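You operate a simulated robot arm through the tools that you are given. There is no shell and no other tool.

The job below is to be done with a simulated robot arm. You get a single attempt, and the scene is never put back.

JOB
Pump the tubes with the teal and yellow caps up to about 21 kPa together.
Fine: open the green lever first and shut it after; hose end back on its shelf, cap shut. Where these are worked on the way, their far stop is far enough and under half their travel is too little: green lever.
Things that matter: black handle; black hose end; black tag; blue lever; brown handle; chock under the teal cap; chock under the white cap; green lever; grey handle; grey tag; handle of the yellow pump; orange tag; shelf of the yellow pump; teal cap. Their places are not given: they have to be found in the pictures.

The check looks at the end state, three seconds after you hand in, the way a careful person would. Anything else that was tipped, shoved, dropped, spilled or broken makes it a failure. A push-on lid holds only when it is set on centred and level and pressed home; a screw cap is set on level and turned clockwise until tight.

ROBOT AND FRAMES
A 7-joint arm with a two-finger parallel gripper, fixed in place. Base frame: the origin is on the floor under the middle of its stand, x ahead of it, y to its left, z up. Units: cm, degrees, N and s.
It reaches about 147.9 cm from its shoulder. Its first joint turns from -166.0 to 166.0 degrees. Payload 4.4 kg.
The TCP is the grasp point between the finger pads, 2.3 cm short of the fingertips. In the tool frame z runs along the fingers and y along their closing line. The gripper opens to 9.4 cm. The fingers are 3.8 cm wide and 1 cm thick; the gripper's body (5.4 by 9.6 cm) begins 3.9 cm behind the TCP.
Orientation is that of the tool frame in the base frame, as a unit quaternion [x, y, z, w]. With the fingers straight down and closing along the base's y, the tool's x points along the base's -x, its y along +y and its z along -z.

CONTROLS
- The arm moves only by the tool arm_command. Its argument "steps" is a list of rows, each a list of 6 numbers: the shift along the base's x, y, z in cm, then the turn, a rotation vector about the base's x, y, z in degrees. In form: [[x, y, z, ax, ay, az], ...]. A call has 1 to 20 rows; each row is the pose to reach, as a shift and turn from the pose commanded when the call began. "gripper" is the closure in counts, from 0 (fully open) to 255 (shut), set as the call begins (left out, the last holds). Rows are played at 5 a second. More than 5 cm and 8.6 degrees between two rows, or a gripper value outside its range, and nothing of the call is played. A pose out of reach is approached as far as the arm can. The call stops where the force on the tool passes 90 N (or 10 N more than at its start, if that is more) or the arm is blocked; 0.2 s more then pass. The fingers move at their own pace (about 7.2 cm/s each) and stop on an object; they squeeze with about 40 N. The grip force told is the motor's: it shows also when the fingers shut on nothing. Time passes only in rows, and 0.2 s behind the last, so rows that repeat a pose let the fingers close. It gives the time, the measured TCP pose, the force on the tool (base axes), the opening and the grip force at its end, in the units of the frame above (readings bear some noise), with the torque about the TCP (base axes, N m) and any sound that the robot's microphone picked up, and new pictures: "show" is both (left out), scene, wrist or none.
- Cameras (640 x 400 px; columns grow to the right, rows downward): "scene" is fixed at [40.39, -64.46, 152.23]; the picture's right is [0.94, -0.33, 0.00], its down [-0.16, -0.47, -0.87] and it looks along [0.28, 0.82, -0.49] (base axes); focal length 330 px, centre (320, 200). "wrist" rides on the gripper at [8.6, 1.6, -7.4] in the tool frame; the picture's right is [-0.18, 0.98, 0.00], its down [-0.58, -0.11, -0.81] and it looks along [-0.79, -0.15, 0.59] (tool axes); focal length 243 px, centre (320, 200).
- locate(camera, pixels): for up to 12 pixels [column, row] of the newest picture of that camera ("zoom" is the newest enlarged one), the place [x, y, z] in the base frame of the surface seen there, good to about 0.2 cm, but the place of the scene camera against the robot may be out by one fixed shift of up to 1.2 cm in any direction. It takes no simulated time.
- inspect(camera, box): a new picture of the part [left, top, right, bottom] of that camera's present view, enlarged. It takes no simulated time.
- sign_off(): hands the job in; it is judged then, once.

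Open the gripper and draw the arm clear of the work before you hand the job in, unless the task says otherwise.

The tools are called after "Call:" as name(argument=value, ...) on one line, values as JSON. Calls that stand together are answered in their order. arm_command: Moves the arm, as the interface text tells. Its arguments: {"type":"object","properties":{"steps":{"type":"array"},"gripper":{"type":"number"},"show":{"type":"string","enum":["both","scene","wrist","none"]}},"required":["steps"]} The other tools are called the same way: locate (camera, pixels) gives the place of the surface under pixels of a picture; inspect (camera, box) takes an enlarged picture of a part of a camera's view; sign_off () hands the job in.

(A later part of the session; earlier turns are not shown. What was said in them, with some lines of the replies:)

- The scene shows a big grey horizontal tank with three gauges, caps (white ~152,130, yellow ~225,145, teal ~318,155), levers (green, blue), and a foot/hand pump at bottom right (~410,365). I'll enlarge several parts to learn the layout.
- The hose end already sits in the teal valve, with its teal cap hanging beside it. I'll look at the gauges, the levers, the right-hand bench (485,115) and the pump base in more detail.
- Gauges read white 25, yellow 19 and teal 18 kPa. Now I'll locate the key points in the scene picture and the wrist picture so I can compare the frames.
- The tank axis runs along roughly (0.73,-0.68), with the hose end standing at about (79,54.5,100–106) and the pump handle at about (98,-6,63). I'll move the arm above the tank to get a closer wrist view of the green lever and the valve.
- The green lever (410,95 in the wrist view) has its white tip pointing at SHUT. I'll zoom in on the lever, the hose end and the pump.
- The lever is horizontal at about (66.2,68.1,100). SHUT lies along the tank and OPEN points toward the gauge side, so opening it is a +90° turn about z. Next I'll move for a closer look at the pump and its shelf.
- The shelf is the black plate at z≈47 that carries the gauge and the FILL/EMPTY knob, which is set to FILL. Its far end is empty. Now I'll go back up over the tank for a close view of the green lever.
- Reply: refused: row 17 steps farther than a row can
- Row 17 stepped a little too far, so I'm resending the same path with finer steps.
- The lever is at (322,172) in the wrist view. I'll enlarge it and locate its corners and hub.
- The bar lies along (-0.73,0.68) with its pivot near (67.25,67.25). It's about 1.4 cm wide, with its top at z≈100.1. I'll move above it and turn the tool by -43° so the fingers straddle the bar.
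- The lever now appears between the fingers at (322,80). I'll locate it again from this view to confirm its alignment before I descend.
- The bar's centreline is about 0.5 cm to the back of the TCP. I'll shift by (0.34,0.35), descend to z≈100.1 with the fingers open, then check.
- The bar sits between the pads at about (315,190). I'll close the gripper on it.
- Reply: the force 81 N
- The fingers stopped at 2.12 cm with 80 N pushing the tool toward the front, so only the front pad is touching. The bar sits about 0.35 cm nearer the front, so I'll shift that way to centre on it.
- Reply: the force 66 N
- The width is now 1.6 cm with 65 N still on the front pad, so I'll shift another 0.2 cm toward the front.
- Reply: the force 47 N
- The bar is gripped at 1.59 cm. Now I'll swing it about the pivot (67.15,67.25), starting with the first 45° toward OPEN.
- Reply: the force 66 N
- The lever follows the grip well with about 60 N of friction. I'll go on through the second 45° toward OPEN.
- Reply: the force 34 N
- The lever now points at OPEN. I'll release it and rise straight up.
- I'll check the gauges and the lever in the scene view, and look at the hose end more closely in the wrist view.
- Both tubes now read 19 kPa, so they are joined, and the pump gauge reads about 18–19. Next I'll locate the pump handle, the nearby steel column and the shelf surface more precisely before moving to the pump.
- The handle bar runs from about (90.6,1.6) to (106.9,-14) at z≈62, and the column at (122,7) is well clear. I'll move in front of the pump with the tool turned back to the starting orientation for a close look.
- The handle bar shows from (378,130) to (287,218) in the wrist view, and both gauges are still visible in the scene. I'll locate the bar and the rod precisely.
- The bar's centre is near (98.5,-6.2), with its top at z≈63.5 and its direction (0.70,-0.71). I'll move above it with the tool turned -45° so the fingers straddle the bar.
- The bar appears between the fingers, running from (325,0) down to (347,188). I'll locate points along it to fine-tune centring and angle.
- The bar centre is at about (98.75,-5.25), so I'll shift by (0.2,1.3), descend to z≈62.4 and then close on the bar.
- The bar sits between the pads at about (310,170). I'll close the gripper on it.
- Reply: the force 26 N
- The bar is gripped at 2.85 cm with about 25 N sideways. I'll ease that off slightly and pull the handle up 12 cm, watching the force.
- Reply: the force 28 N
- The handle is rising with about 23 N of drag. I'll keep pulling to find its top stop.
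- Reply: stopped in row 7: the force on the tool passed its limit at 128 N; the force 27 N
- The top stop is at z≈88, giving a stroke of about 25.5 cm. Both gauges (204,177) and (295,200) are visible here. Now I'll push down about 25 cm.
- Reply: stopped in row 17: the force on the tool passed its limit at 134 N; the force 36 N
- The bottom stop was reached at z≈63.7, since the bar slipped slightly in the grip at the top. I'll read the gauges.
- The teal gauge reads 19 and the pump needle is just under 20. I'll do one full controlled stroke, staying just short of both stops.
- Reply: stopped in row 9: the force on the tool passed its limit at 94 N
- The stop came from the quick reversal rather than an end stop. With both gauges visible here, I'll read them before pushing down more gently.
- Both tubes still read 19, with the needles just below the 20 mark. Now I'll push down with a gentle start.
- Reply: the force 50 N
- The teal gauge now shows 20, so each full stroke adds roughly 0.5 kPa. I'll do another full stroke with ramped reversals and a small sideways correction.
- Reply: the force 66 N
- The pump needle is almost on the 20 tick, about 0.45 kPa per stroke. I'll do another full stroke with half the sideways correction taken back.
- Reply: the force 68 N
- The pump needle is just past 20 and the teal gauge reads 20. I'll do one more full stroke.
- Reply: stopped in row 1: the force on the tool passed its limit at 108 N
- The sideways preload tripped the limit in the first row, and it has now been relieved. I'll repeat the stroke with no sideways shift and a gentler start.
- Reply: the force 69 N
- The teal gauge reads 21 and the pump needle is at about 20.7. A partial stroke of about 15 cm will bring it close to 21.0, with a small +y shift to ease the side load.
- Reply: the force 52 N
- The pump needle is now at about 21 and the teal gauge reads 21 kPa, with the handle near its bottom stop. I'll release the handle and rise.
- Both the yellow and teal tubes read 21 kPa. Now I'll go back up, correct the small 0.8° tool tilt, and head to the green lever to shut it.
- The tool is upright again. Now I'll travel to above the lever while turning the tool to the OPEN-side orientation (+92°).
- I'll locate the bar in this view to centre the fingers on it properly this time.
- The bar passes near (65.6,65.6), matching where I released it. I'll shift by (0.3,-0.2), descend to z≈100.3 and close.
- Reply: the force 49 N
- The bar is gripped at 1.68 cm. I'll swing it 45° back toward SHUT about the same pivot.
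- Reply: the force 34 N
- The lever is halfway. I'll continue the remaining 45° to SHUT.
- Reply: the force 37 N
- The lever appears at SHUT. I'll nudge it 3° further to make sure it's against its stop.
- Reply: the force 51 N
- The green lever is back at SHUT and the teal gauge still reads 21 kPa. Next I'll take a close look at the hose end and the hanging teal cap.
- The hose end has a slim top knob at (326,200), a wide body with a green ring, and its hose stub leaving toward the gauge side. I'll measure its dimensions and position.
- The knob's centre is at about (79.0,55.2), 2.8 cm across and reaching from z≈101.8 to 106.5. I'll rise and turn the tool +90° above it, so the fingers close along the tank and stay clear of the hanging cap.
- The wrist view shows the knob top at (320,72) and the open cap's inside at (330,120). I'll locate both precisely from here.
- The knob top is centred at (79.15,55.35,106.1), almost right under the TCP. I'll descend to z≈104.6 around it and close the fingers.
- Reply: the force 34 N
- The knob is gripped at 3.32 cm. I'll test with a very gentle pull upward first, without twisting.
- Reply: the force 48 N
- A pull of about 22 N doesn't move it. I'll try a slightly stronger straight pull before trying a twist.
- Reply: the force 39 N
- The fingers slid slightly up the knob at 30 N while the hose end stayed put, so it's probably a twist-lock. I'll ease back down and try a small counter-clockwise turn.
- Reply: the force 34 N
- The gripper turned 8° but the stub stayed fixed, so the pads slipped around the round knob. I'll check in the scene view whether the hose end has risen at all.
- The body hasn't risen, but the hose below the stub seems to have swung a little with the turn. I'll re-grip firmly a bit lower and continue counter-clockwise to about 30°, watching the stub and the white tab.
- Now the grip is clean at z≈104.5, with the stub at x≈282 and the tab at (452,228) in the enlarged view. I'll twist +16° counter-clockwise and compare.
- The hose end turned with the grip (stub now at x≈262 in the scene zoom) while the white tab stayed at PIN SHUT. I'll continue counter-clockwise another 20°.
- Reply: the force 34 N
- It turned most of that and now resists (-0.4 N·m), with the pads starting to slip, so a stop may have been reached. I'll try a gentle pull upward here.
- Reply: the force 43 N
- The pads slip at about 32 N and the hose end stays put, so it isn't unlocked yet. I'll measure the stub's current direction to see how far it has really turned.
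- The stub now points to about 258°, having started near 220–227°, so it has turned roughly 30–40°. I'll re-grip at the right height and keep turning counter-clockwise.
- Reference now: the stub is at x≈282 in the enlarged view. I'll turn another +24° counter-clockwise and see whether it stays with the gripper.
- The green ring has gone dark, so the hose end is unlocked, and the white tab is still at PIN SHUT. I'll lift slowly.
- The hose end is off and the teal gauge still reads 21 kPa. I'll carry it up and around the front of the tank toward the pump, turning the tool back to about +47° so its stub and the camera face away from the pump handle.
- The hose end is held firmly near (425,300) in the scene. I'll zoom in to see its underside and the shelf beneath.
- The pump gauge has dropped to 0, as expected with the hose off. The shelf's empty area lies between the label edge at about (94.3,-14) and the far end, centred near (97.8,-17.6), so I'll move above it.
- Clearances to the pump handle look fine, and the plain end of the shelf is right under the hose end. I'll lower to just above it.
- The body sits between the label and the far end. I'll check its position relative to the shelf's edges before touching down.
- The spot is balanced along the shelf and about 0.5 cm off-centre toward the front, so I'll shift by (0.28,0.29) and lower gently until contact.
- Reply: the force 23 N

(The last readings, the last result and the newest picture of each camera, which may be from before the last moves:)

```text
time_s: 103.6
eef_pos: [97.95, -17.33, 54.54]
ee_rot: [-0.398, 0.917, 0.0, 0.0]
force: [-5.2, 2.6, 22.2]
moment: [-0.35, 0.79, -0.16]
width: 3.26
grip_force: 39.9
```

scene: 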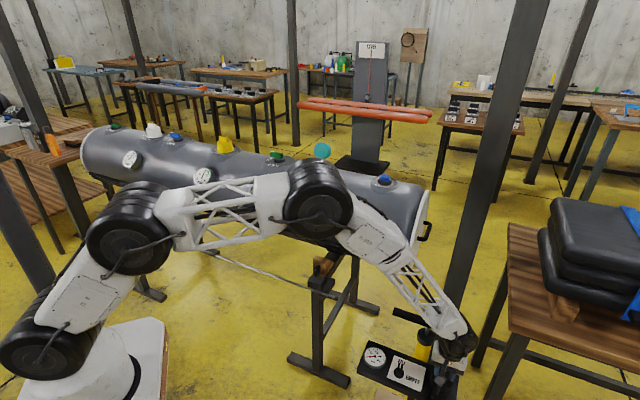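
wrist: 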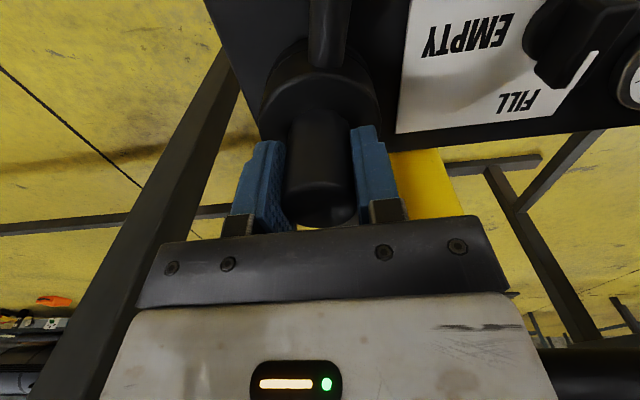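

Contact is felt at 22 N, so the hose end is resting on the shelf. I'll ease up slightly, open the gripper gently and look.

Call:
arm_command(steps=[[0, 0, 0.2, 0, 0, 0], [0, 0, 0.2, 0, 0, 0]], gripper=255, show="none")

Call:
arm_command(steps=[[0, 0, 0, 0, 0, 0], [0, 0, 0, 0, 0, 0], [0, 0, 0, 0, 0, 0], [0, 0, 0, 0, 0, 0]], gripper=120, show="both")

Call:
inspect(camera="wrist", box=[160, 0, 480, 220])

```text
time_s: 104.2
eef_pos: [98.0, -17.39, 54.54]
ee_rot: [-0.399, 0.917, 0.0, -0.001]
force: [1.7, -2.8, 7.5]
moment: [-0.38, 0.0, 0.08]
width: 3.23
grip_force: 39.9
```

```text
time_s: 105.2
eef_pos: [98.0, -17.45, 54.59]
ee_rot: [-0.398, 0.917, 0.001, 0.0]
force: [-0.5, -0.7, 0.2]
moment: [-0.01, 0.01, 0.01]
width: 4.99
grip_force: 0.0
```

scene: 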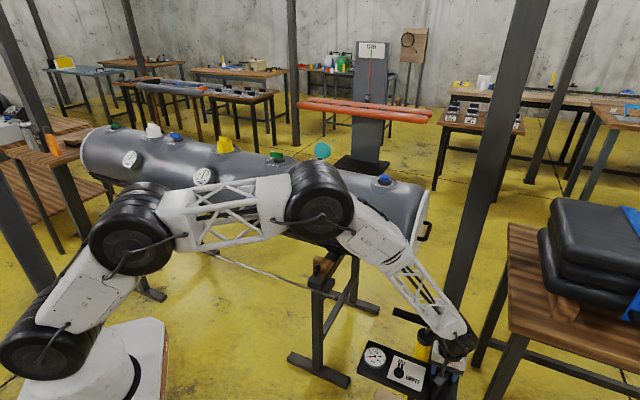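
wrist: 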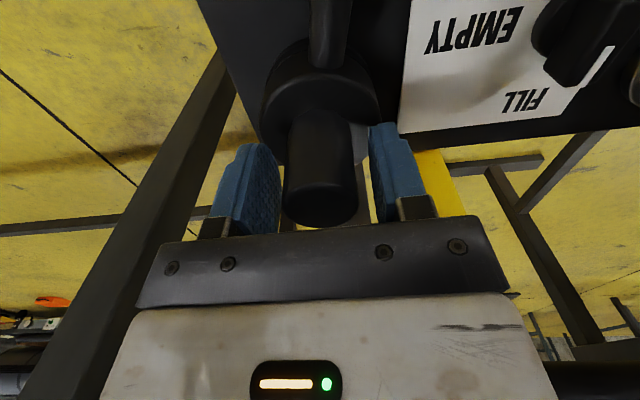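

```text
1.82 times, centred on (320, 110) of wrist
```

zoom: 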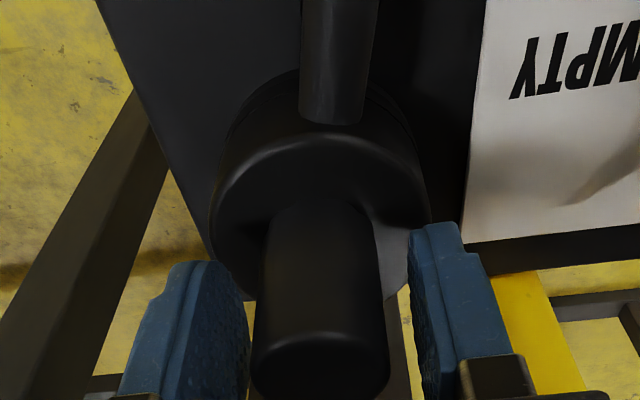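

The hose end stands upright on the shelf with the fingers clear of it. I'll rise straight up and check it.

Call:
arm_command(steps=[[0, 0, 1, 0, 0, 0], [0, 0, 3, 0, 0, 0], [0, 0, 6, 0, 0, 0], [0, 0, 10, 0, 0, 0], [0, 0, 14, 0, 0, 0], [0, 0, 18.5, 0, 0, 0], [0, 0, 23, 0, 0, 0], [0, 0, 27.5, 0, 0, 0], [-3, 0, 31, 0, 0, 0], [-7, 1, 34, 0, 0, 0], [-11, 2, 37, 0, 0, 0], [-15, 3, 40, 0, 0, 0], [-15, 3, 40, 0, 0, 0]], gripper=100, show="both")

Call:
inspect(camera="scene", box=[340, 300, 480, 400])

```text
refused: row 10 steps farther than a row can; nothing moved
```

```text
4.00 times, centred on (410, 350) of scene
```

zoom: 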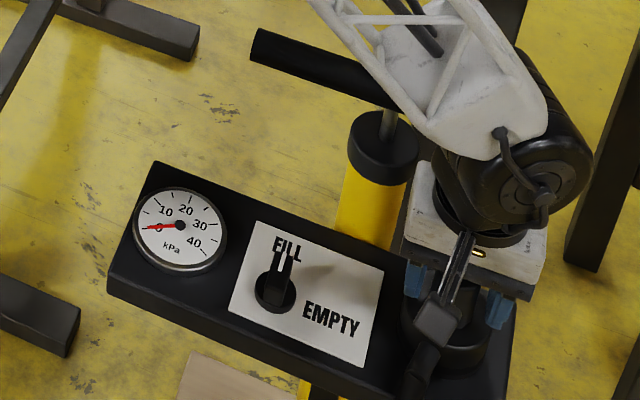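

One row was slightly too long, so I'm resending the same rise with shorter steps.

Call:
arm_command(steps=[[0, 0, 1, 0, 0, 0], [0, 0, 3, 0, 0, 0], [0, 0, 6, 0, 0, 0], [0, 0, 10, 0, 0, 0], [0, 0, 14, 0, 0, 0], [0, 0, 18.5, 0, 0, 0], [0, 0, 23, 0, 0, 0], [0, 0, 27.5, 0, 0, 0], [-2.5, 0, 31, 0, 0, 0], [-5.5, 1, 34, 0, 0, 0], [-8.5, 2, 37, 0, 0, 0], [-11.5, 3, 40, 0, 0, 0], [-14.5, 4, 43, 0, 0, 0], [-14.5, 4, 43, 0, 0, 0]], gripper=100, show="both")

Call:
inspect(camera="scene", box=[340, 300, 480, 400])

```text
time_s: 108.2
eef_pos: [83.31, -13.55, 97.71]
ee_rot: [-0.399, 0.917, 0.0, -0.001]
force: [0.2, 0.2, -0.7]
moment: [0.03, 0.01, -0.04]
width: 5.69
grip_force: 0.1
```

scene: 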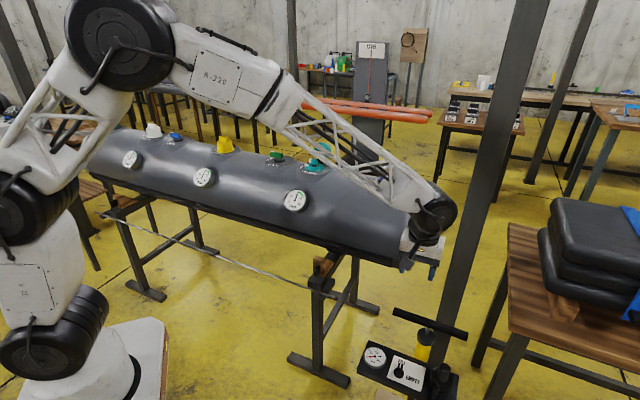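
wrist: 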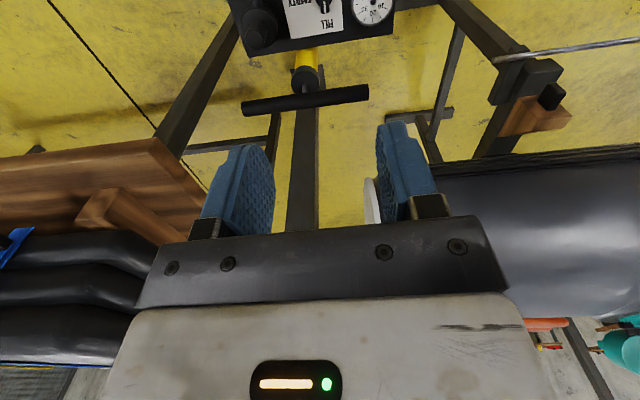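

```text
4.00 times, centred on (410, 350) of scene
```

zoom: 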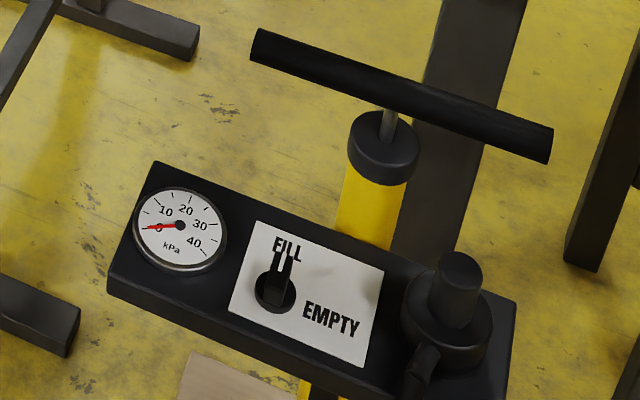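

The hose end stands neatly on the shelf at (440,380) and the knob is still at FILL. Next I'll go back to the tank to look at the open teal valve and its cap.

Call:
arm_command(steps=[[0, 2, 4, 0, 0, 0], [0, 4, 8, 0, 0, 0], [0, 6, 12, 0, 0, 0], [0, 8, 16, 0, 0, 0], [-1.15, 12.2, 16, 0, 0, 0], [-2.3, 16.4, 16, 0, 0, 0], [-3.45, 20.6, 16, 0, 0, 0], [-4.6, 24.8, 16, 0, 0, 0], [-5.75, 29, 16, 0, 0, 0], [-6.9, 33.2, 16, 0, 0, 0], [-8.05, 37.4, 16, 0, 0, 0], [-9.2, 41.6, 16, 0, 0, 0], [-10.35, 45.8, 16, 0, 0, 0], [-11.5, 50, 16, 0, 0, 0], [-12.65, 54.2, 16, 0, 0, 0], [-13.8, 58.4, 16, 0, 0, 0], [-15, 62, 15, 0, 0, 0], [-15, 62, 14, 0, 0, 0]], gripper=0, show="both")

Call:
inspect(camera="wrist", box=[200, 50, 460, 230])

Call:
inspect(camera="scene", box=[290, 130, 350, 180])

```text
time_s: 112.0
eef_pos: [68.52, 48.6, 111.48]
ee_rot: [-0.398, 0.917, 0.0, 0.0]
force: [-0.2, 0.3, -0.7]
moment: [0.0, -0.03, -0.03]
width: 9.41
grip_force: 0.0
```

scene: 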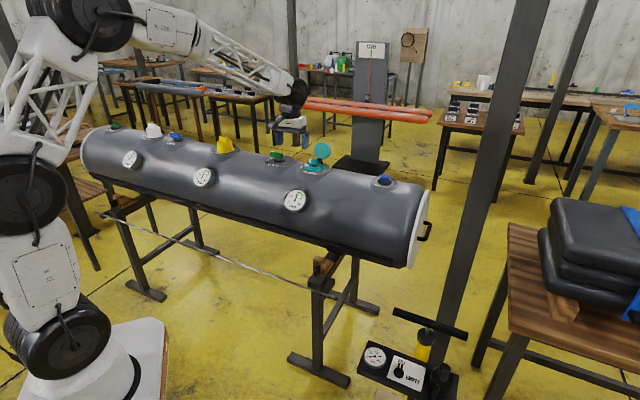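
wrist: 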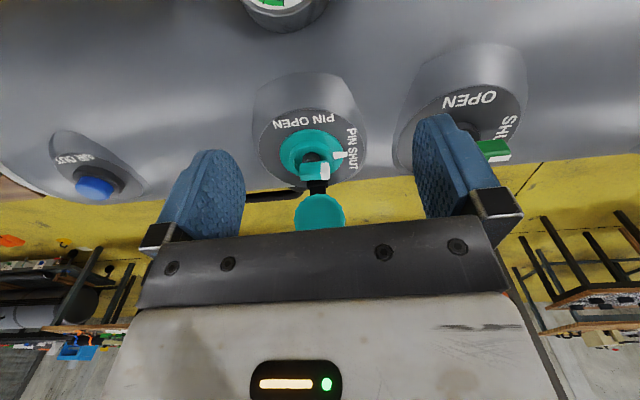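

```text
2.22 times, centred on (330, 140) of wrist
```

zoom: 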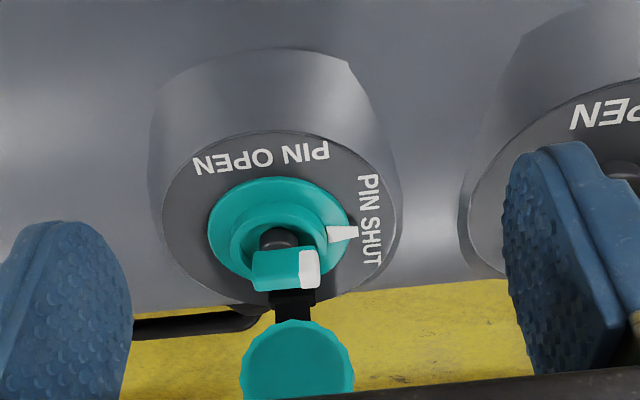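

```text
8.00 times, centred on (320, 155) of scene
```

zoom: 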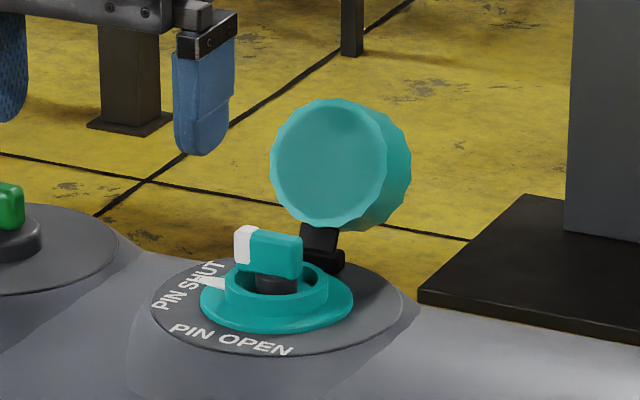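

The valve is clear now. The teal pin lever's white tip points to PIN SHUT, and the hinged cap leans open toward the back with its inside facing front. I'll locate what lies behind the cap before planning to swing it closed.

Call:
locate(camera="scene", pixels=[[310, 104], [360, 112], [425, 121], [325, 150], [333, 152], [325, 157], [329, 160], [320, 158]])

Call:
locate(camera="wrist", pixels=[[320, 210], [300, 215], [343, 215], [320, 190], [312, 165], [330, 170], [275, 195], [290, 150], [338, 156], [318, 135], [335, 180], [305, 170]])

```text
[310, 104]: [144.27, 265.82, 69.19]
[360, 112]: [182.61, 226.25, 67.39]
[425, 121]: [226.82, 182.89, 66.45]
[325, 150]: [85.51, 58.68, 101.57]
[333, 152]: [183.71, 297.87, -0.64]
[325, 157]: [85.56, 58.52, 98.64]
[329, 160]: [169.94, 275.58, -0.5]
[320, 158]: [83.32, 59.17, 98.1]
```

```text
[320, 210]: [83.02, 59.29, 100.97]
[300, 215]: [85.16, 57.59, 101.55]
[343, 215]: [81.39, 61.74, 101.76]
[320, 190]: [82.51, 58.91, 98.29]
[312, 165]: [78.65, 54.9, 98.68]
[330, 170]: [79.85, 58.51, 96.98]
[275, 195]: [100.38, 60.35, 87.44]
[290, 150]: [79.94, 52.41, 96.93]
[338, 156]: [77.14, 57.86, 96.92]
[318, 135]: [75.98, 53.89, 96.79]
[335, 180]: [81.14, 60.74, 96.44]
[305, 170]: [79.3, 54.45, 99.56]
```

Nothing obstructs behind the cap. The tank's black handle is at (100,60,87), well below. I'll close the gripper, rise over the valve, and turn the tool -90° to get behind the cap at about (88.6,65).

Call:
arm_command(steps=[[0, 0, 4, 0, 0, -8.2], [0, 0, 7, 0, 0, -16.4], [2.2, 1.8, 7, 0, 0, -24.6], [4.5, 3.6, 7, 0, 0, -32.8], [6.7, 5.5, 7, 0, 0, -41], [8.9, 7.3, 7, 0, 0, -49.2], [11.2, 9.1, 7, 0, 0, -57.4], [13.4, 10.9, 7, 0, 0, -65.6], [15.6, 12.7, 7, 0, 0, -73.8], [17.9, 14.6, 7, 0, 0, -82], [20.1, 16.4, 7, 0, 0, -90], [20.1, 16.4, 7, 0, 0, -90]], gripper=255, show="both")

```text
time_s: 114.6
eef_pos: [88.7, 64.87, 118.69]
ee_rot: [0.367, 0.93, 0.0, 0.0]
force: [-0.6, 0.7, 0.3]
moment: [0.05, 0.02, 0.02]
width: 0.01
grip_force: 40.4
```

scene: 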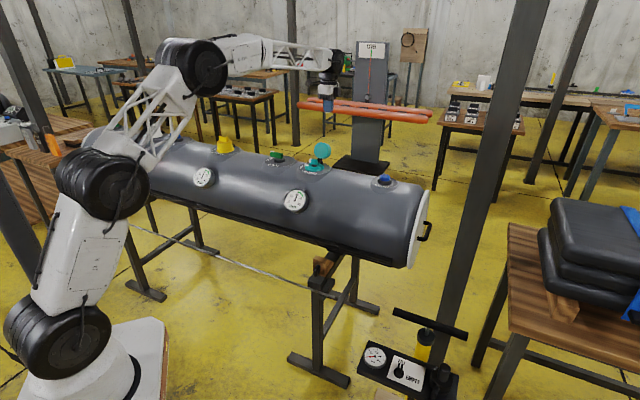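
wrist: 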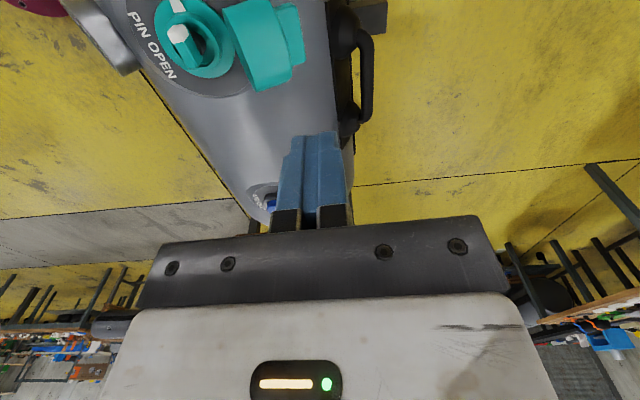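

Call:
inspect(camera="wrist", box=[120, 0, 380, 165])

Call:
locate(camera="wrist", pixels=[[228, 30], [245, 5], [265, 88], [270, 50], [285, 40], [292, 15], [300, 55], [290, 70], [240, 60], [255, 25], [295, 35], [303, 30]])

```text
2.42 times, centred on (250, 82) of wrist
```

zoom: 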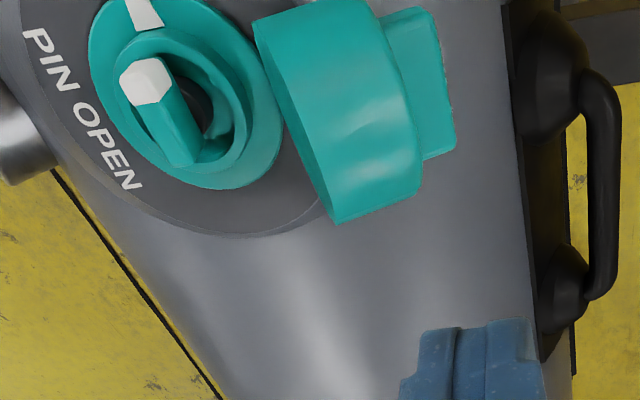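

```text
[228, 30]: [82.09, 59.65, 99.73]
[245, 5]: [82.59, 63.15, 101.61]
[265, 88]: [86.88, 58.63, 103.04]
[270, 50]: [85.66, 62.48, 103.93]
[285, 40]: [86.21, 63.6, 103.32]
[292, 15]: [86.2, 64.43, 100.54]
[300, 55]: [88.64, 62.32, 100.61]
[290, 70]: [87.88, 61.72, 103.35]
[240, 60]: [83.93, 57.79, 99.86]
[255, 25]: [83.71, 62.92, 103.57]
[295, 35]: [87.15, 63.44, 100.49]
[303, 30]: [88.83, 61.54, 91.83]
```

The side view shows the cap leaning back, with a fin on its outer face at v≈11.5 and its top edge at z≈103.5–104. I'll lower the closed fingers behind it, tips at z≈102.2, just above the fin.

Call:
arm_command(steps=[[0.2, 0.2, -4, 0, 0, 0], [0.2, 0.2, -8, 0, 0, 0], [0.2, 0.2, -11, 0, 0, 0], [0.2, 0.2, -13, 0, 0, 0], [0.2, 0.2, -14.1, 0, 0, 0], [0.2, 0.2, -14.1, 0, 0, 0]], gripper=255, show="both")

Call:
inspect(camera="scene", box=[290, 120, 360, 180])

```text
time_s: 116.0
eef_pos: [88.85, 65.31, 104.75]
ee_rot: [0.367, 0.93, 0.001, 0.0]
force: [0.0, -0.3, 0.5]
moment: [-0.03, -0.03, 0.02]
width: 0.03
grip_force: 40.1
```

scene: 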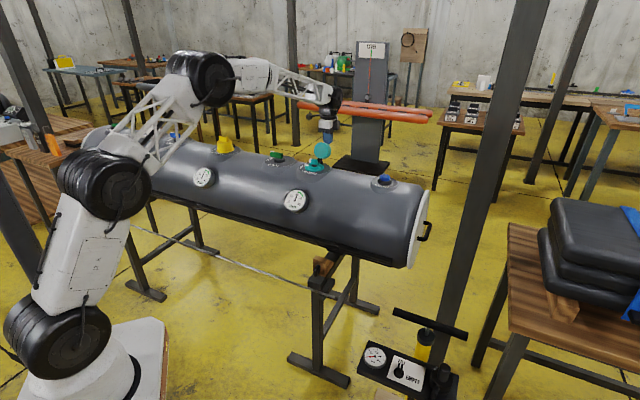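
wrist: 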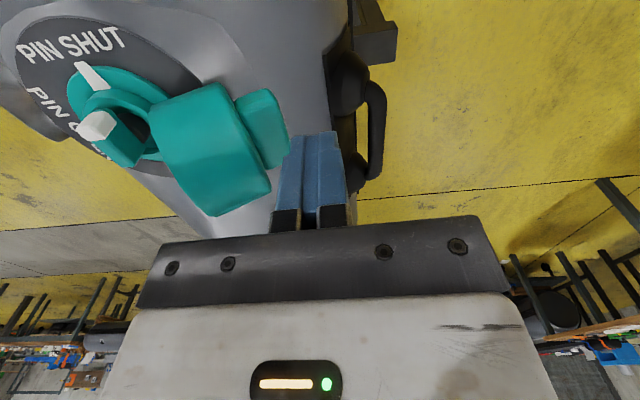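

```text
6.67 times, centred on (325, 150) of scene
```

zoom: 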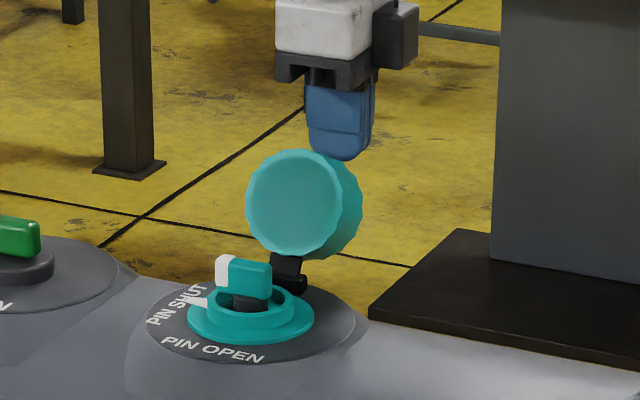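

The fingers are behind the cap with the tips just above the fin. I'll push toward the front in 1 cm steps, first 4 cm.

Call:
arm_command(steps=[[-0.7, -0.71, 0, 0, 0, 0], [-1.4, -1.43, 0, 0, 0, 0], [-2.1, -2.14, 0, 0, 0, 0], [-2.8, -2.86, 0, 0, 0, 0], [-2.8, -2.86, 0, 0, 0, 0]], gripper=255, show="wrist")

Call:
inspect(camera="scene", box=[290, 120, 360, 180])

```text
time_s: 117.2
eef_pos: [85.99, 62.5, 105.04]
ee_rot: [0.366, 0.93, 0.003, 0.001]
force: [20.2, 11.9, 41.5]
moment: [-0.36, 0.29, 0.09]
width: 0.02
grip_force: 39.7
```

wrist: 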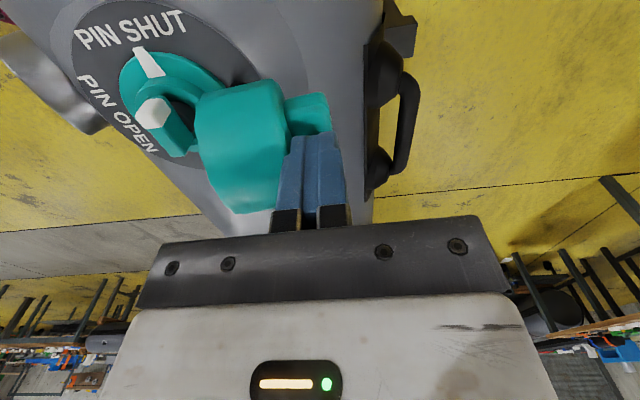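

```text
6.67 times, centred on (325, 150) of scene
```

zoom: 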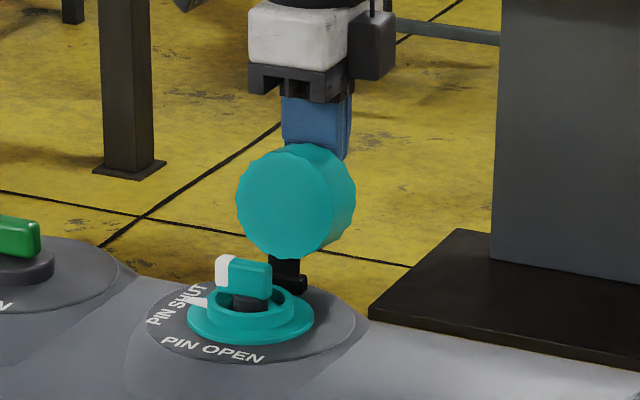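

The cap has tilted forward about 15°, and its fin is now pressing up on the fingertips (41 N). I'll raise the fingers a little and keep pushing near the cap's top edge.

Call:
arm_command(steps=[[0, 0, 0.6, 0, 0, 0], [0, 0, 1.2, 0, 0, 0], [-0.42, -0.43, 1.4, 0, 0, 0], [-0.91, -0.93, 1.6, 0, 0, 0], [-1.47, -1.5, 2.0, 0, 0, 0], [-1.96, -2.0, 2.2, 0, 0, 0], [-2.52, -2.57, 2.4, 0, 0, 0], [-3.0, -3.07, 2.5, 0, 0, 0], [-3.0, -3.07, 2.5, 0, 0, 0]], gripper=255, show="wrist")

Call:
inspect(camera="scene", box=[290, 120, 360, 180])

```text
time_s: 119.2
eef_pos: [83.08, 59.38, 107.12]
ee_rot: [0.367, 0.93, 0.001, 0.0]
force: [1.0, 1.5, 3.7]
moment: [0.02, 0.03, 0.0]
width: 0.03
grip_force: 39.9
```

wrist: 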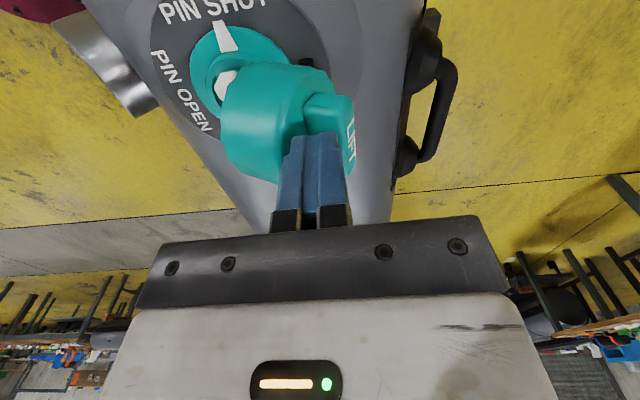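

```text
6.67 times, centred on (325, 150) of scene
```

zoom: 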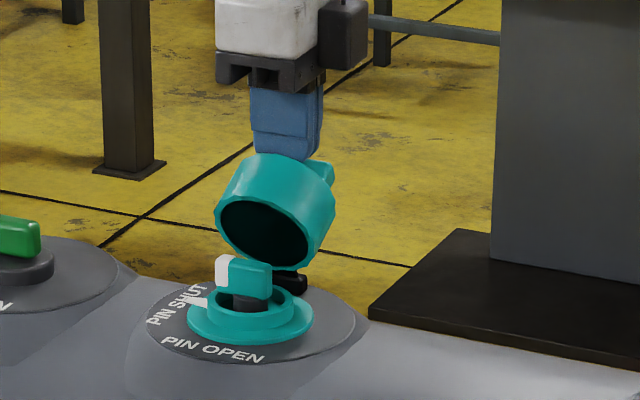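

The cap is past upright, with its inside now facing down toward the valve and little force on the fingers. I'll keep pushing forward another 3 cm.

Call:
arm_command(steps=[[-0.53, -0.54, 0, 0, 0, 0], [-1.05, -1.07, 0, 0, 0, 0], [-1.58, -1.61, 0, 0, 0, 0], [-2.1, -2.15, 0, 0, 0, 0], [-2.1, -2.15, 0, 0, 0, 0]], gripper=255, show="wrist")

Call:
inspect(camera="scene", box=[290, 120, 360, 180])

```text
time_s: 120.4
eef_pos: [80.97, 57.12, 106.99]
ee_rot: [0.367, 0.93, 0.0, 0.0]
force: [-6.9, 3.1, 23.6]
moment: [-0.09, -0.31, -0.02]
width: 0.03
grip_force: 40.1
```

wrist: 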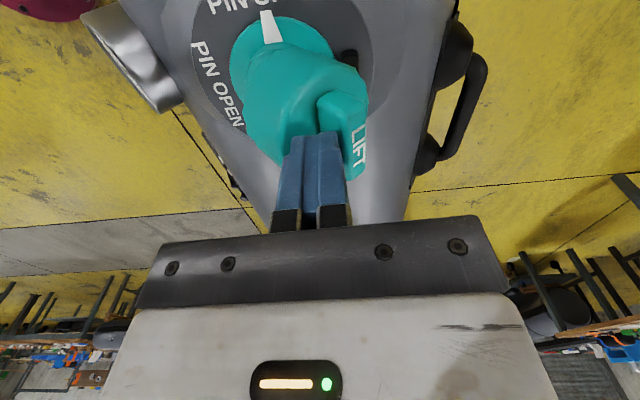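

```text
6.67 times, centred on (325, 150) of scene
```

zoom: 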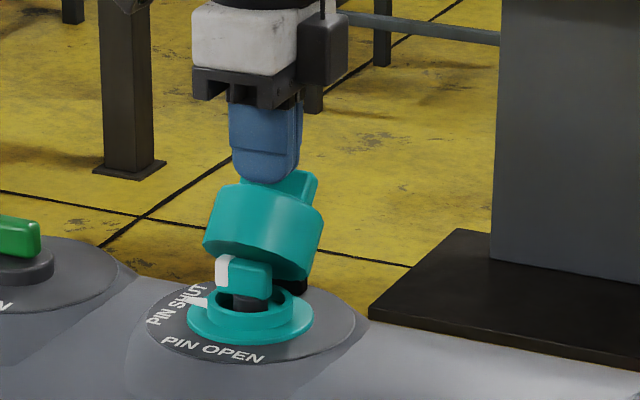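

The cap follows with a little hinge friction and is at about 40° open, with the fingers resting on its outer face ahead of the LIFT fin. I'll follow the arc forward and downward.

Call:
arm_command(steps=[[-0.35, -0.36, -0.4, 0, 0, 0], [-0.7, -0.72, -0.75, 0, 0, 0], [-1.05, -1.07, -1.1, 0, 0, 0], [-1.4, -1.43, -1.5, 0, 0, 0], [-1.89, -1.93, -2.1, 0, 0, 0], [-2.38, -2.43, -2.8, 0, 0, 0], [-2.38, -2.43, -2.8, 0, 0, 0]], gripper=255, show="wrist")

Call:
inspect(camera="scene", box=[290, 120, 360, 180])

```text
time_s: 121.5
eef_pos: [79.56, 55.65, 105.95]
ee_rot: [0.367, 0.93, 0.002, 0.002]
force: [0.8, 0.0, -0.2]
moment: [0.02, 0.03, -0.04]
width: 0.02
grip_force: 39.6
stopped in row 5: the force on the tool passed its limit at 95 N (the readings are from after the stop); the commanded pose is now the measured one
```

wrist: 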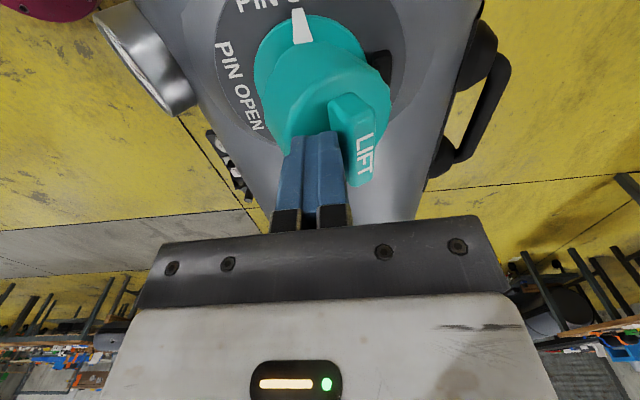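

```text
6.67 times, centred on (325, 150) of scene
```

zoom: 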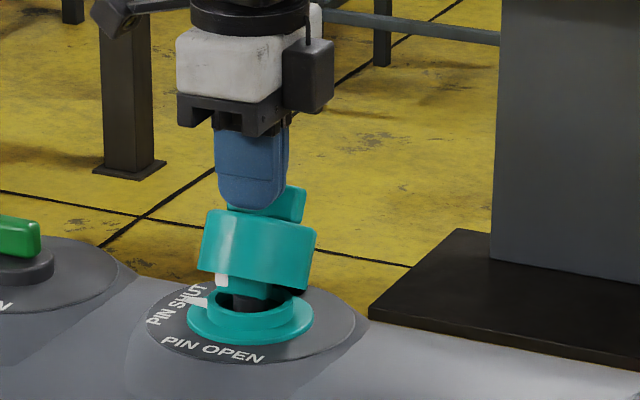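

The cap is at about 20–25° open. The stop came from a too-quick step, and the force is now zero. I'll continue the same arc with smaller, slower steps.

Call:
arm_command(steps=[[-0.2, -0.2, -0.2, 0, 0, 0], [-0.4, -0.4, -0.4, 0, 0, 0], [-0.6, -0.6, -0.65, 0, 0, 0], [-0.75, -0.77, -0.9, 0, 0, 0], [-0.9, -0.92, -1.15, 0, 0, 0], [-1.0, -1.02, -1.4, 0, 0, 0], [-1.0, -1.02, -1.4, 0, 0, 0]], gripper=255, show="wrist")

Call:
inspect(camera="scene", box=[290, 120, 360, 180])

```text
time_s: 123.1
eef_pos: [78.48, 54.51, 104.81]
ee_rot: [0.367, 0.93, 0.002, 0.002]
force: [-18.4, -7.9, 20.5]
moment: [-0.26, 0.09, -0.26]
width: 0.03
grip_force: 39.9
```

wrist: 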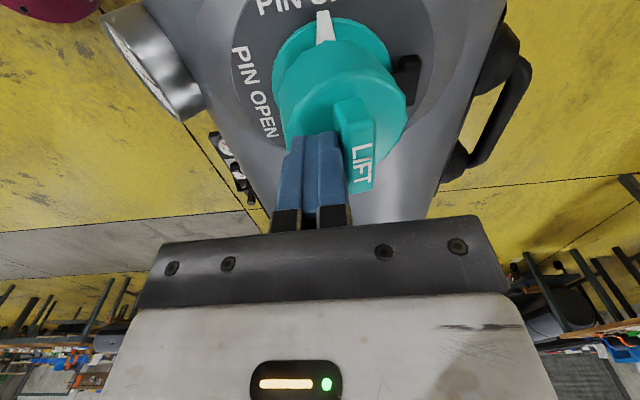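

```text
6.67 times, centred on (325, 150) of scene
```

zoom: 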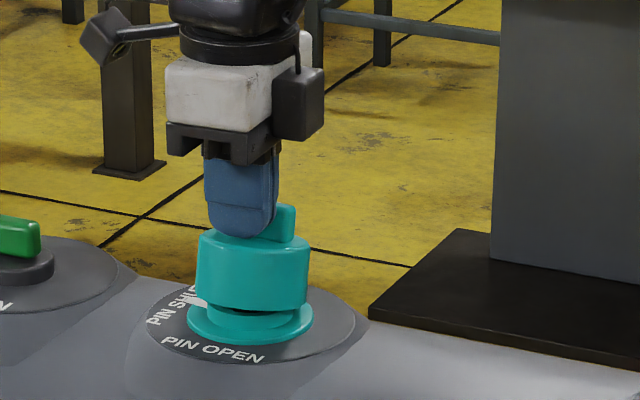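

The cap is almost level over the valve. I'll press straight down slowly until it seats.

Call:
arm_command(steps=[[-0.1, -0.1, -0.2, 0, 0, 0], [-0.2, -0.2, -0.4, 0, 0, 0], [-0.3, -0.3, -0.6, 0, 0, 0], [-0.3, -0.3, -0.8, 0, 0, 0], [-0.3, -0.3, -1.0, 0, 0, 0], [-0.3, -0.3, -1.2, 0, 0, 0], [-0.3, -0.3, -1.4, 0, 0, 0], [-0.3, -0.3, -1.6, 0, 0, 0]], gripper=255, show="wrist")

Call:
inspect(camera="scene", box=[290, 120, 360, 180])

```text
time_s: 124.4
eef_pos: [78.22, 54.31, 104.07]
ee_rot: [0.365, 0.931, 0.004, 0.002]
force: [-18.5, -14.7, 18.0]
moment: [-0.45, 0.03, -0.4]
width: 0.0
grip_force: 40.2
stopped in row 6: the force on the tool passed its limit at 95 N (the readings are from after the stop); the commanded pose is now the measured one
```

wrist: 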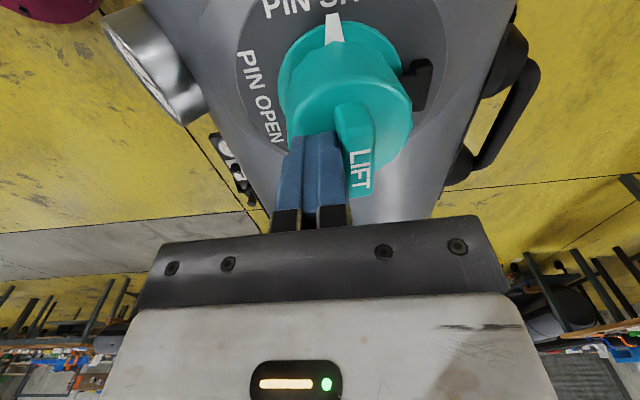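

```text
6.67 times, centred on (325, 150) of scene
```

zoom: 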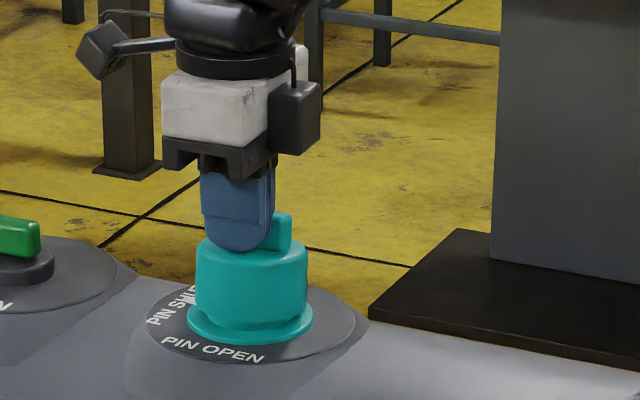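

The cap looks seated on the collar with no gap, after a 95 N press. I'll lift off and inspect it.

Call:
arm_command(steps=[[0, 0, 1, 0, 0, 0], [0, 0, 3, 0, 0, 0], [0, 0, 6, 0, 0, 0], [-1, 2, 9, 0, 0, 0], [-3, 4, 11, 0, 0, 0], [-5, 6, 11, 0, 0, 0], [-7, 8, 11, 0, 0, 0], [-7, 8, 9, 0, 0, 0], [-7, 8, 9, 0, 0, 0]], gripper=255, show="both")

Call:
inspect(camera="scene", box=[290, 120, 360, 180])

Call:
inspect(camera="wrist", box=[220, 60, 460, 230])

```text
time_s: 126.4
eef_pos: [71.22, 62.18, 112.73]
ee_rot: [0.367, 0.93, 0.003, 0.002]
force: [-0.2, -0.4, 0.3]
moment: [0.01, 0.04, -0.02]
width: 0.01
grip_force: 40.1
```

scene: 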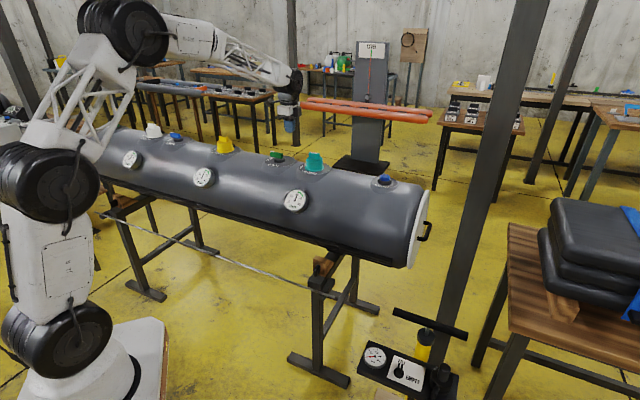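
wrist: 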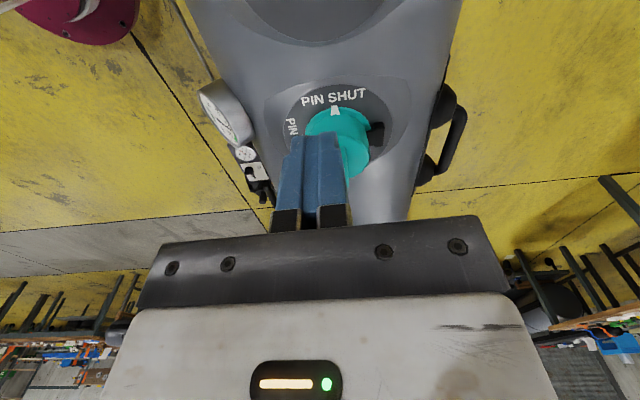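

```text
6.67 times, centred on (325, 150) of scene
```

zoom: 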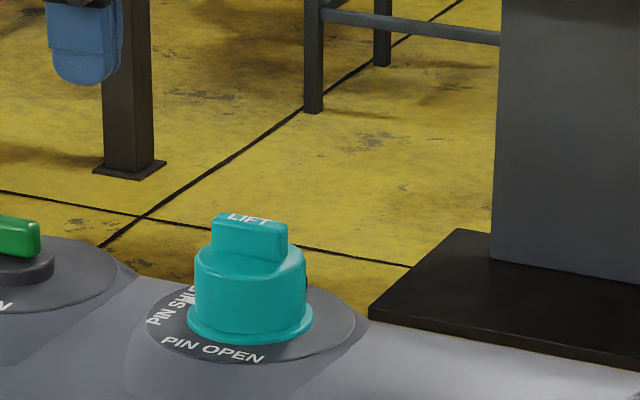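

```text
2.35 times, centred on (340, 145) of wrist
```

zoom: 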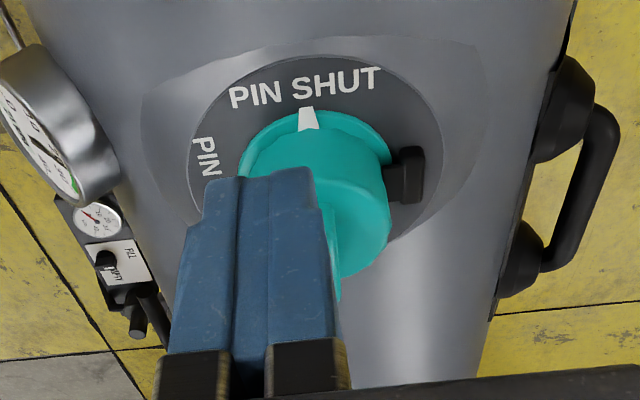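

The cap now sits level with its LIFT fin on top. I'll compare it with the closed yellow and white caps and check the gauges.

Call:
inspect(camera="scene", box=[195, 125, 255, 175])

Call:
inspect(camera="scene", box=[190, 140, 330, 215])

Call:
inspect(camera="scene", box=[110, 110, 200, 180])

Call:
locate(camera="scene", pixels=[[316, 154], [316, 151], [316, 160], [316, 168], [225, 138], [226, 146]])

```text
8.00 times, centred on (225, 150) of scene
```

zoom: 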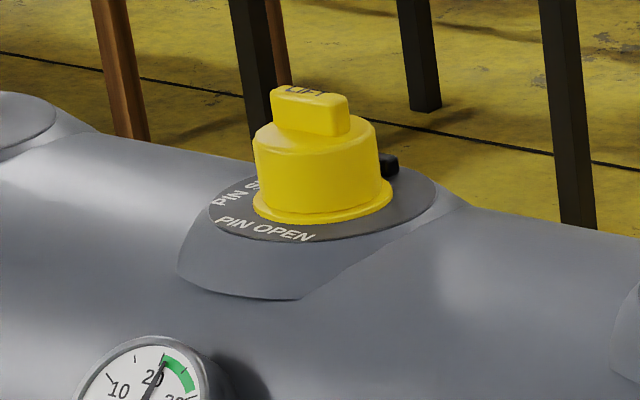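

```text
4.57 times, centred on (260, 178) of scene
```

zoom: 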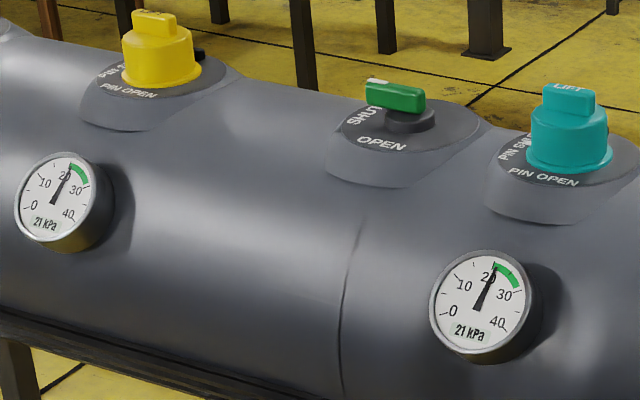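

```text
5.71 times, centred on (155, 145) of scene
```

zoom: 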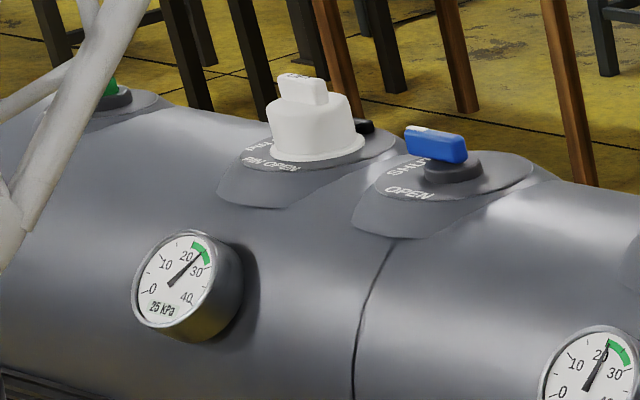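

```text
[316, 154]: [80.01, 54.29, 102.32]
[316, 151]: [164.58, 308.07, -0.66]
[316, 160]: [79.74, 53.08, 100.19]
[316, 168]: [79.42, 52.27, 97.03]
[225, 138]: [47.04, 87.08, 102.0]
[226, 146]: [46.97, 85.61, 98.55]
```

Yellow and teal both read 21, white is unchanged at 25, the green lever is at SHUT and the teal cap matches the other shut caps. To be sure it's home, I'll press once more straight down on the centre of its fin, moving above it first.

Call:
arm_command(steps=[[2, -1.7, 0, 0, 0, 0], [4, -3.4, 0, 0, 0, 0], [6, -5.1, 0, 0, 0, 0], [7.95, -6.85, 0, 0, 0, 0], [7.95, -6.85, -3, 0, 0, 0], [7.95, -6.85, -5, 0, 0, 0], [7.95, -6.85, -6, 0, 0, 0], [7.95, -6.85, -6, 0, 0, 0]], gripper=255, show="wrist")

Call:
inspect(camera="scene", box=[290, 120, 360, 180])

```text
time_s: 128.2
eef_pos: [79.1, 55.37, 106.87]
ee_rot: [0.367, 0.93, 0.003, 0.002]
force: [-0.4, 0.3, 0.3]
moment: [0.02, 0.03, -0.05]
width: 0.0
grip_force: 40.1
```

wrist: 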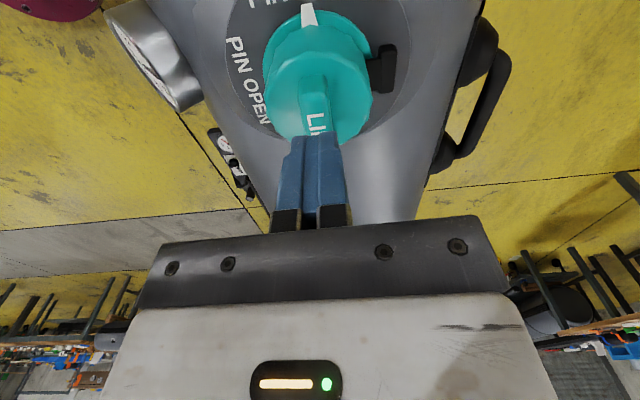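

```text
6.67 times, centred on (325, 150) of scene
```

zoom: 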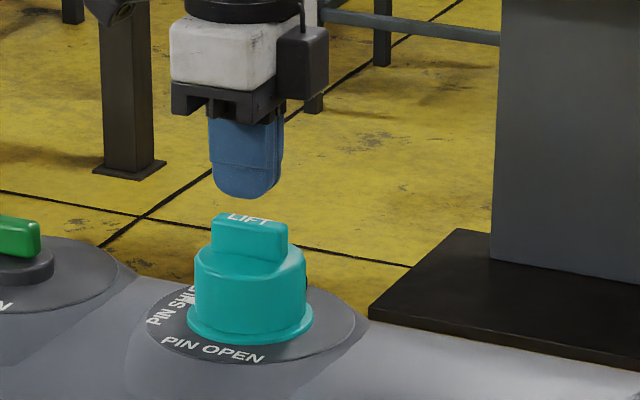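

The closed fingers are centred over the LIFT fin. I'll press down slowly until the force builds.

Call:
arm_command(steps=[[0, 0, -0.4, 0, 0, 0], [0, 0, -0.8, 0, 0, 0], [0, 0, -1.1, 0, 0, 0], [0, 0, -1.4, 0, 0, 0], [0, 0, -1.6, 0, 0, 0], [0, 0, -1.8, 0, 0, 0], [0, 0, -2.0, 0, 0, 0], [0, 0, -2.2, 0, 0, 0], [0, 0, -2.2, 0, 0, 0]], gripper=255, show="wrist")

```text
time_s: 130.2
eef_pos: [79.09, 55.46, 105.23]
ee_rot: [0.368, 0.93, 0.005, 0.005]
force: [-25.4, -14.7, 84.3]
moment: [0.06, 1.08, 0.34]
width: 0.01
grip_force: 39.4
```

wrist: 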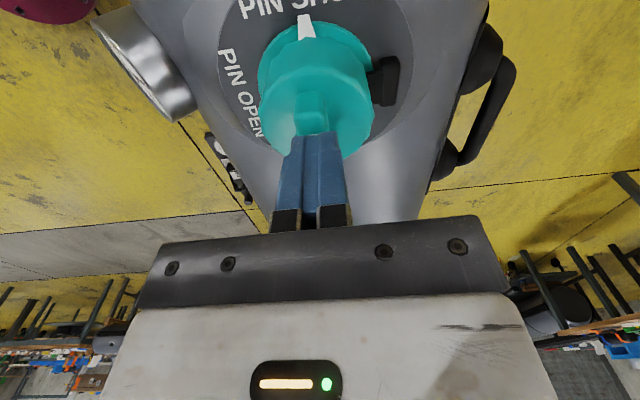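

An 84 N steady press on the fin shows the cap is solidly home. I'll lift off, then retreat toward the start pose with the gripper open.

Call:
arm_command(steps=[[0, 0, 1, 0, 0, 0], [0, 0, 3, 0, 0, 0], [0, 0, 7, 0, 0, 0], [0, 0, 11.5, 0, 0, 0], [0, 0, 16, 0, 0, 0], [0, 0, 20.5, 0, 0, 0], [-2, -4, 20.5, 0, 0, 0], [-4, -8, 20.5, 0, 0, 0], [-6, -12, 20.5, 0, 0, 0], [-8, -16, 20.5, 0, 0, 0], [-10, -20, 20.5, 0, 0, 0], [-12, -24, 20.5, 0, 0, 0], [-14, -27, 20.5, 0, 0, 0], [-14, -27, 20.5, 0, 0, 0]], gripper=255, show="none")

Call:
arm_command(steps=[[0, 0, 0, 0, 0, 0], [-2, -3, 0, 0, 0, 0], [-2, -3, 0, 0, 0, 0]], gripper=0, show="both")

Call:
inspect(camera="scene", box=[190, 130, 350, 220])

Call:
inspect(camera="scene", box=[300, 240, 480, 400])

Call:
inspect(camera="scene", box=[290, 120, 360, 180])

```text
time_s: 133.2
eef_pos: [65.25, 28.4, 124.8]
ee_rot: [0.367, 0.93, 0.003, 0.002]
force: [-0.6, 0.3, 0.4]
moment: [0.01, 0.04, 0.01]
width: 0.0
grip_force: 39.9
```

```text
time_s: 134.0
eef_pos: [63.15, 25.52, 125.16]
ee_rot: [0.367, 0.93, 0.002, 0.003]
force: [-0.3, 0.2, 0.1]
moment: [0.04, -0.01, 0.02]
width: 9.4
grip_force: 0.0
```

scene: 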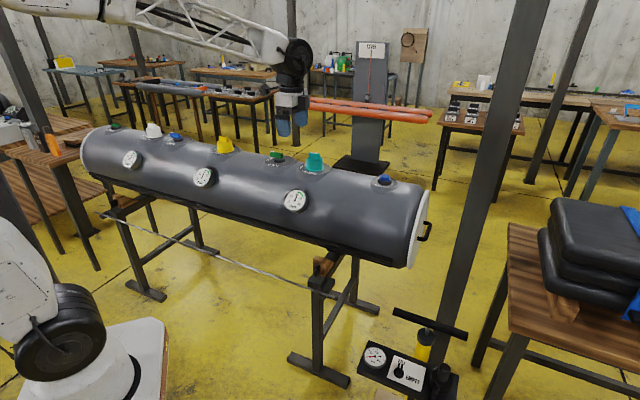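
wrist: 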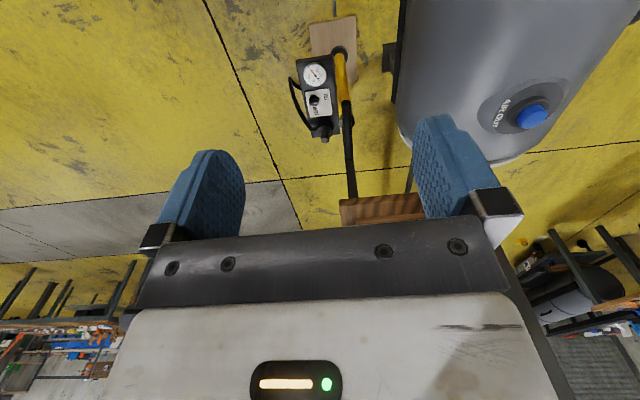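

```text
4.00 times, centred on (270, 175) of scene
```

zoom: 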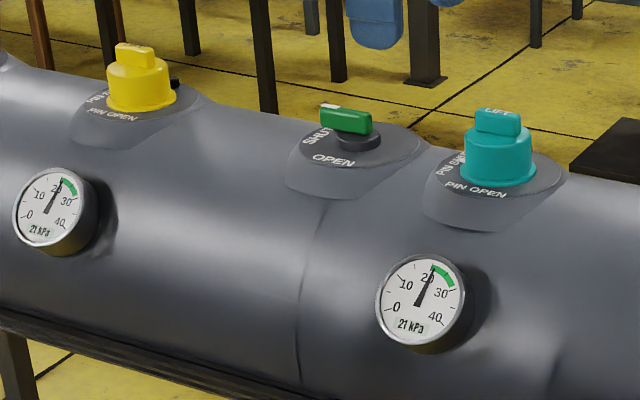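

```text
2.50 times, centred on (390, 320) of scene
```

zoom: 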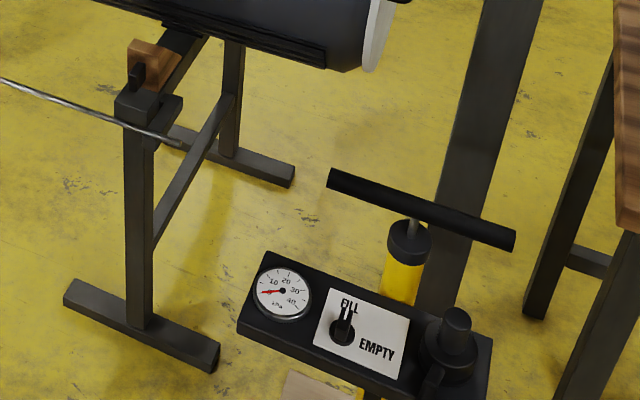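

```text
6.67 times, centred on (325, 150) of scene
```

zoom: 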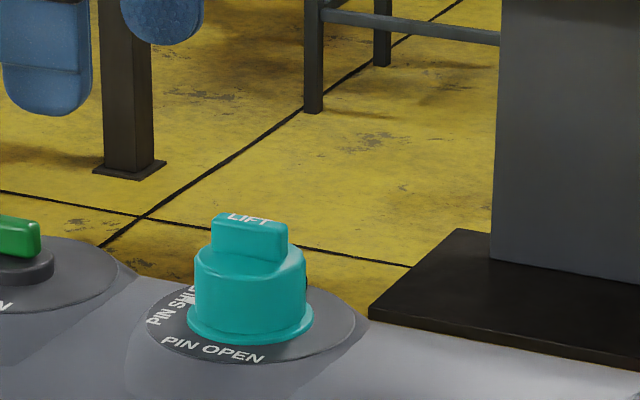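

Final check: yellow and teal read 21 kPa and white was last seen unchanged at 25. The green lever is at SHUT and the teal cap is pressed home. The hose end stands on the pump's shelf, the pump knob is still at FILL, and the arm is clear with the gripper open. I'm handing the job in.

Call:
sign_off()

```text
The job is handed in.
```

The job is handed in: the teal and yellow tubes both read 21 kPa after being pumped together. I don't have the judge's verdict.

- **Green lever:** I opened it fully before pumping, which levelled the two tubes at 19 kPa. Afterwards I turned it back against its SHUT stop.
- **Hose end:** I unlocked it with a counter-clockwise twist and lifted it off. It stands upright on the empty end of the yellow pump's shelf. The valve pin stayed at PIN SHUT throughout, and the pressure held at 21 kPa.
- **Teal cap:** I swung it over the valve and pressed it down with about 84 N. It sits level and looks the same as the other shut caps.
- **Everything else:** The white tube was still at 25 kPa when I last checked, after shutting the cap. The pump knob is still at FILL and its handle is almost at the bottom. I saw nothing else disturbed, and the arm is clear with the gripper open.
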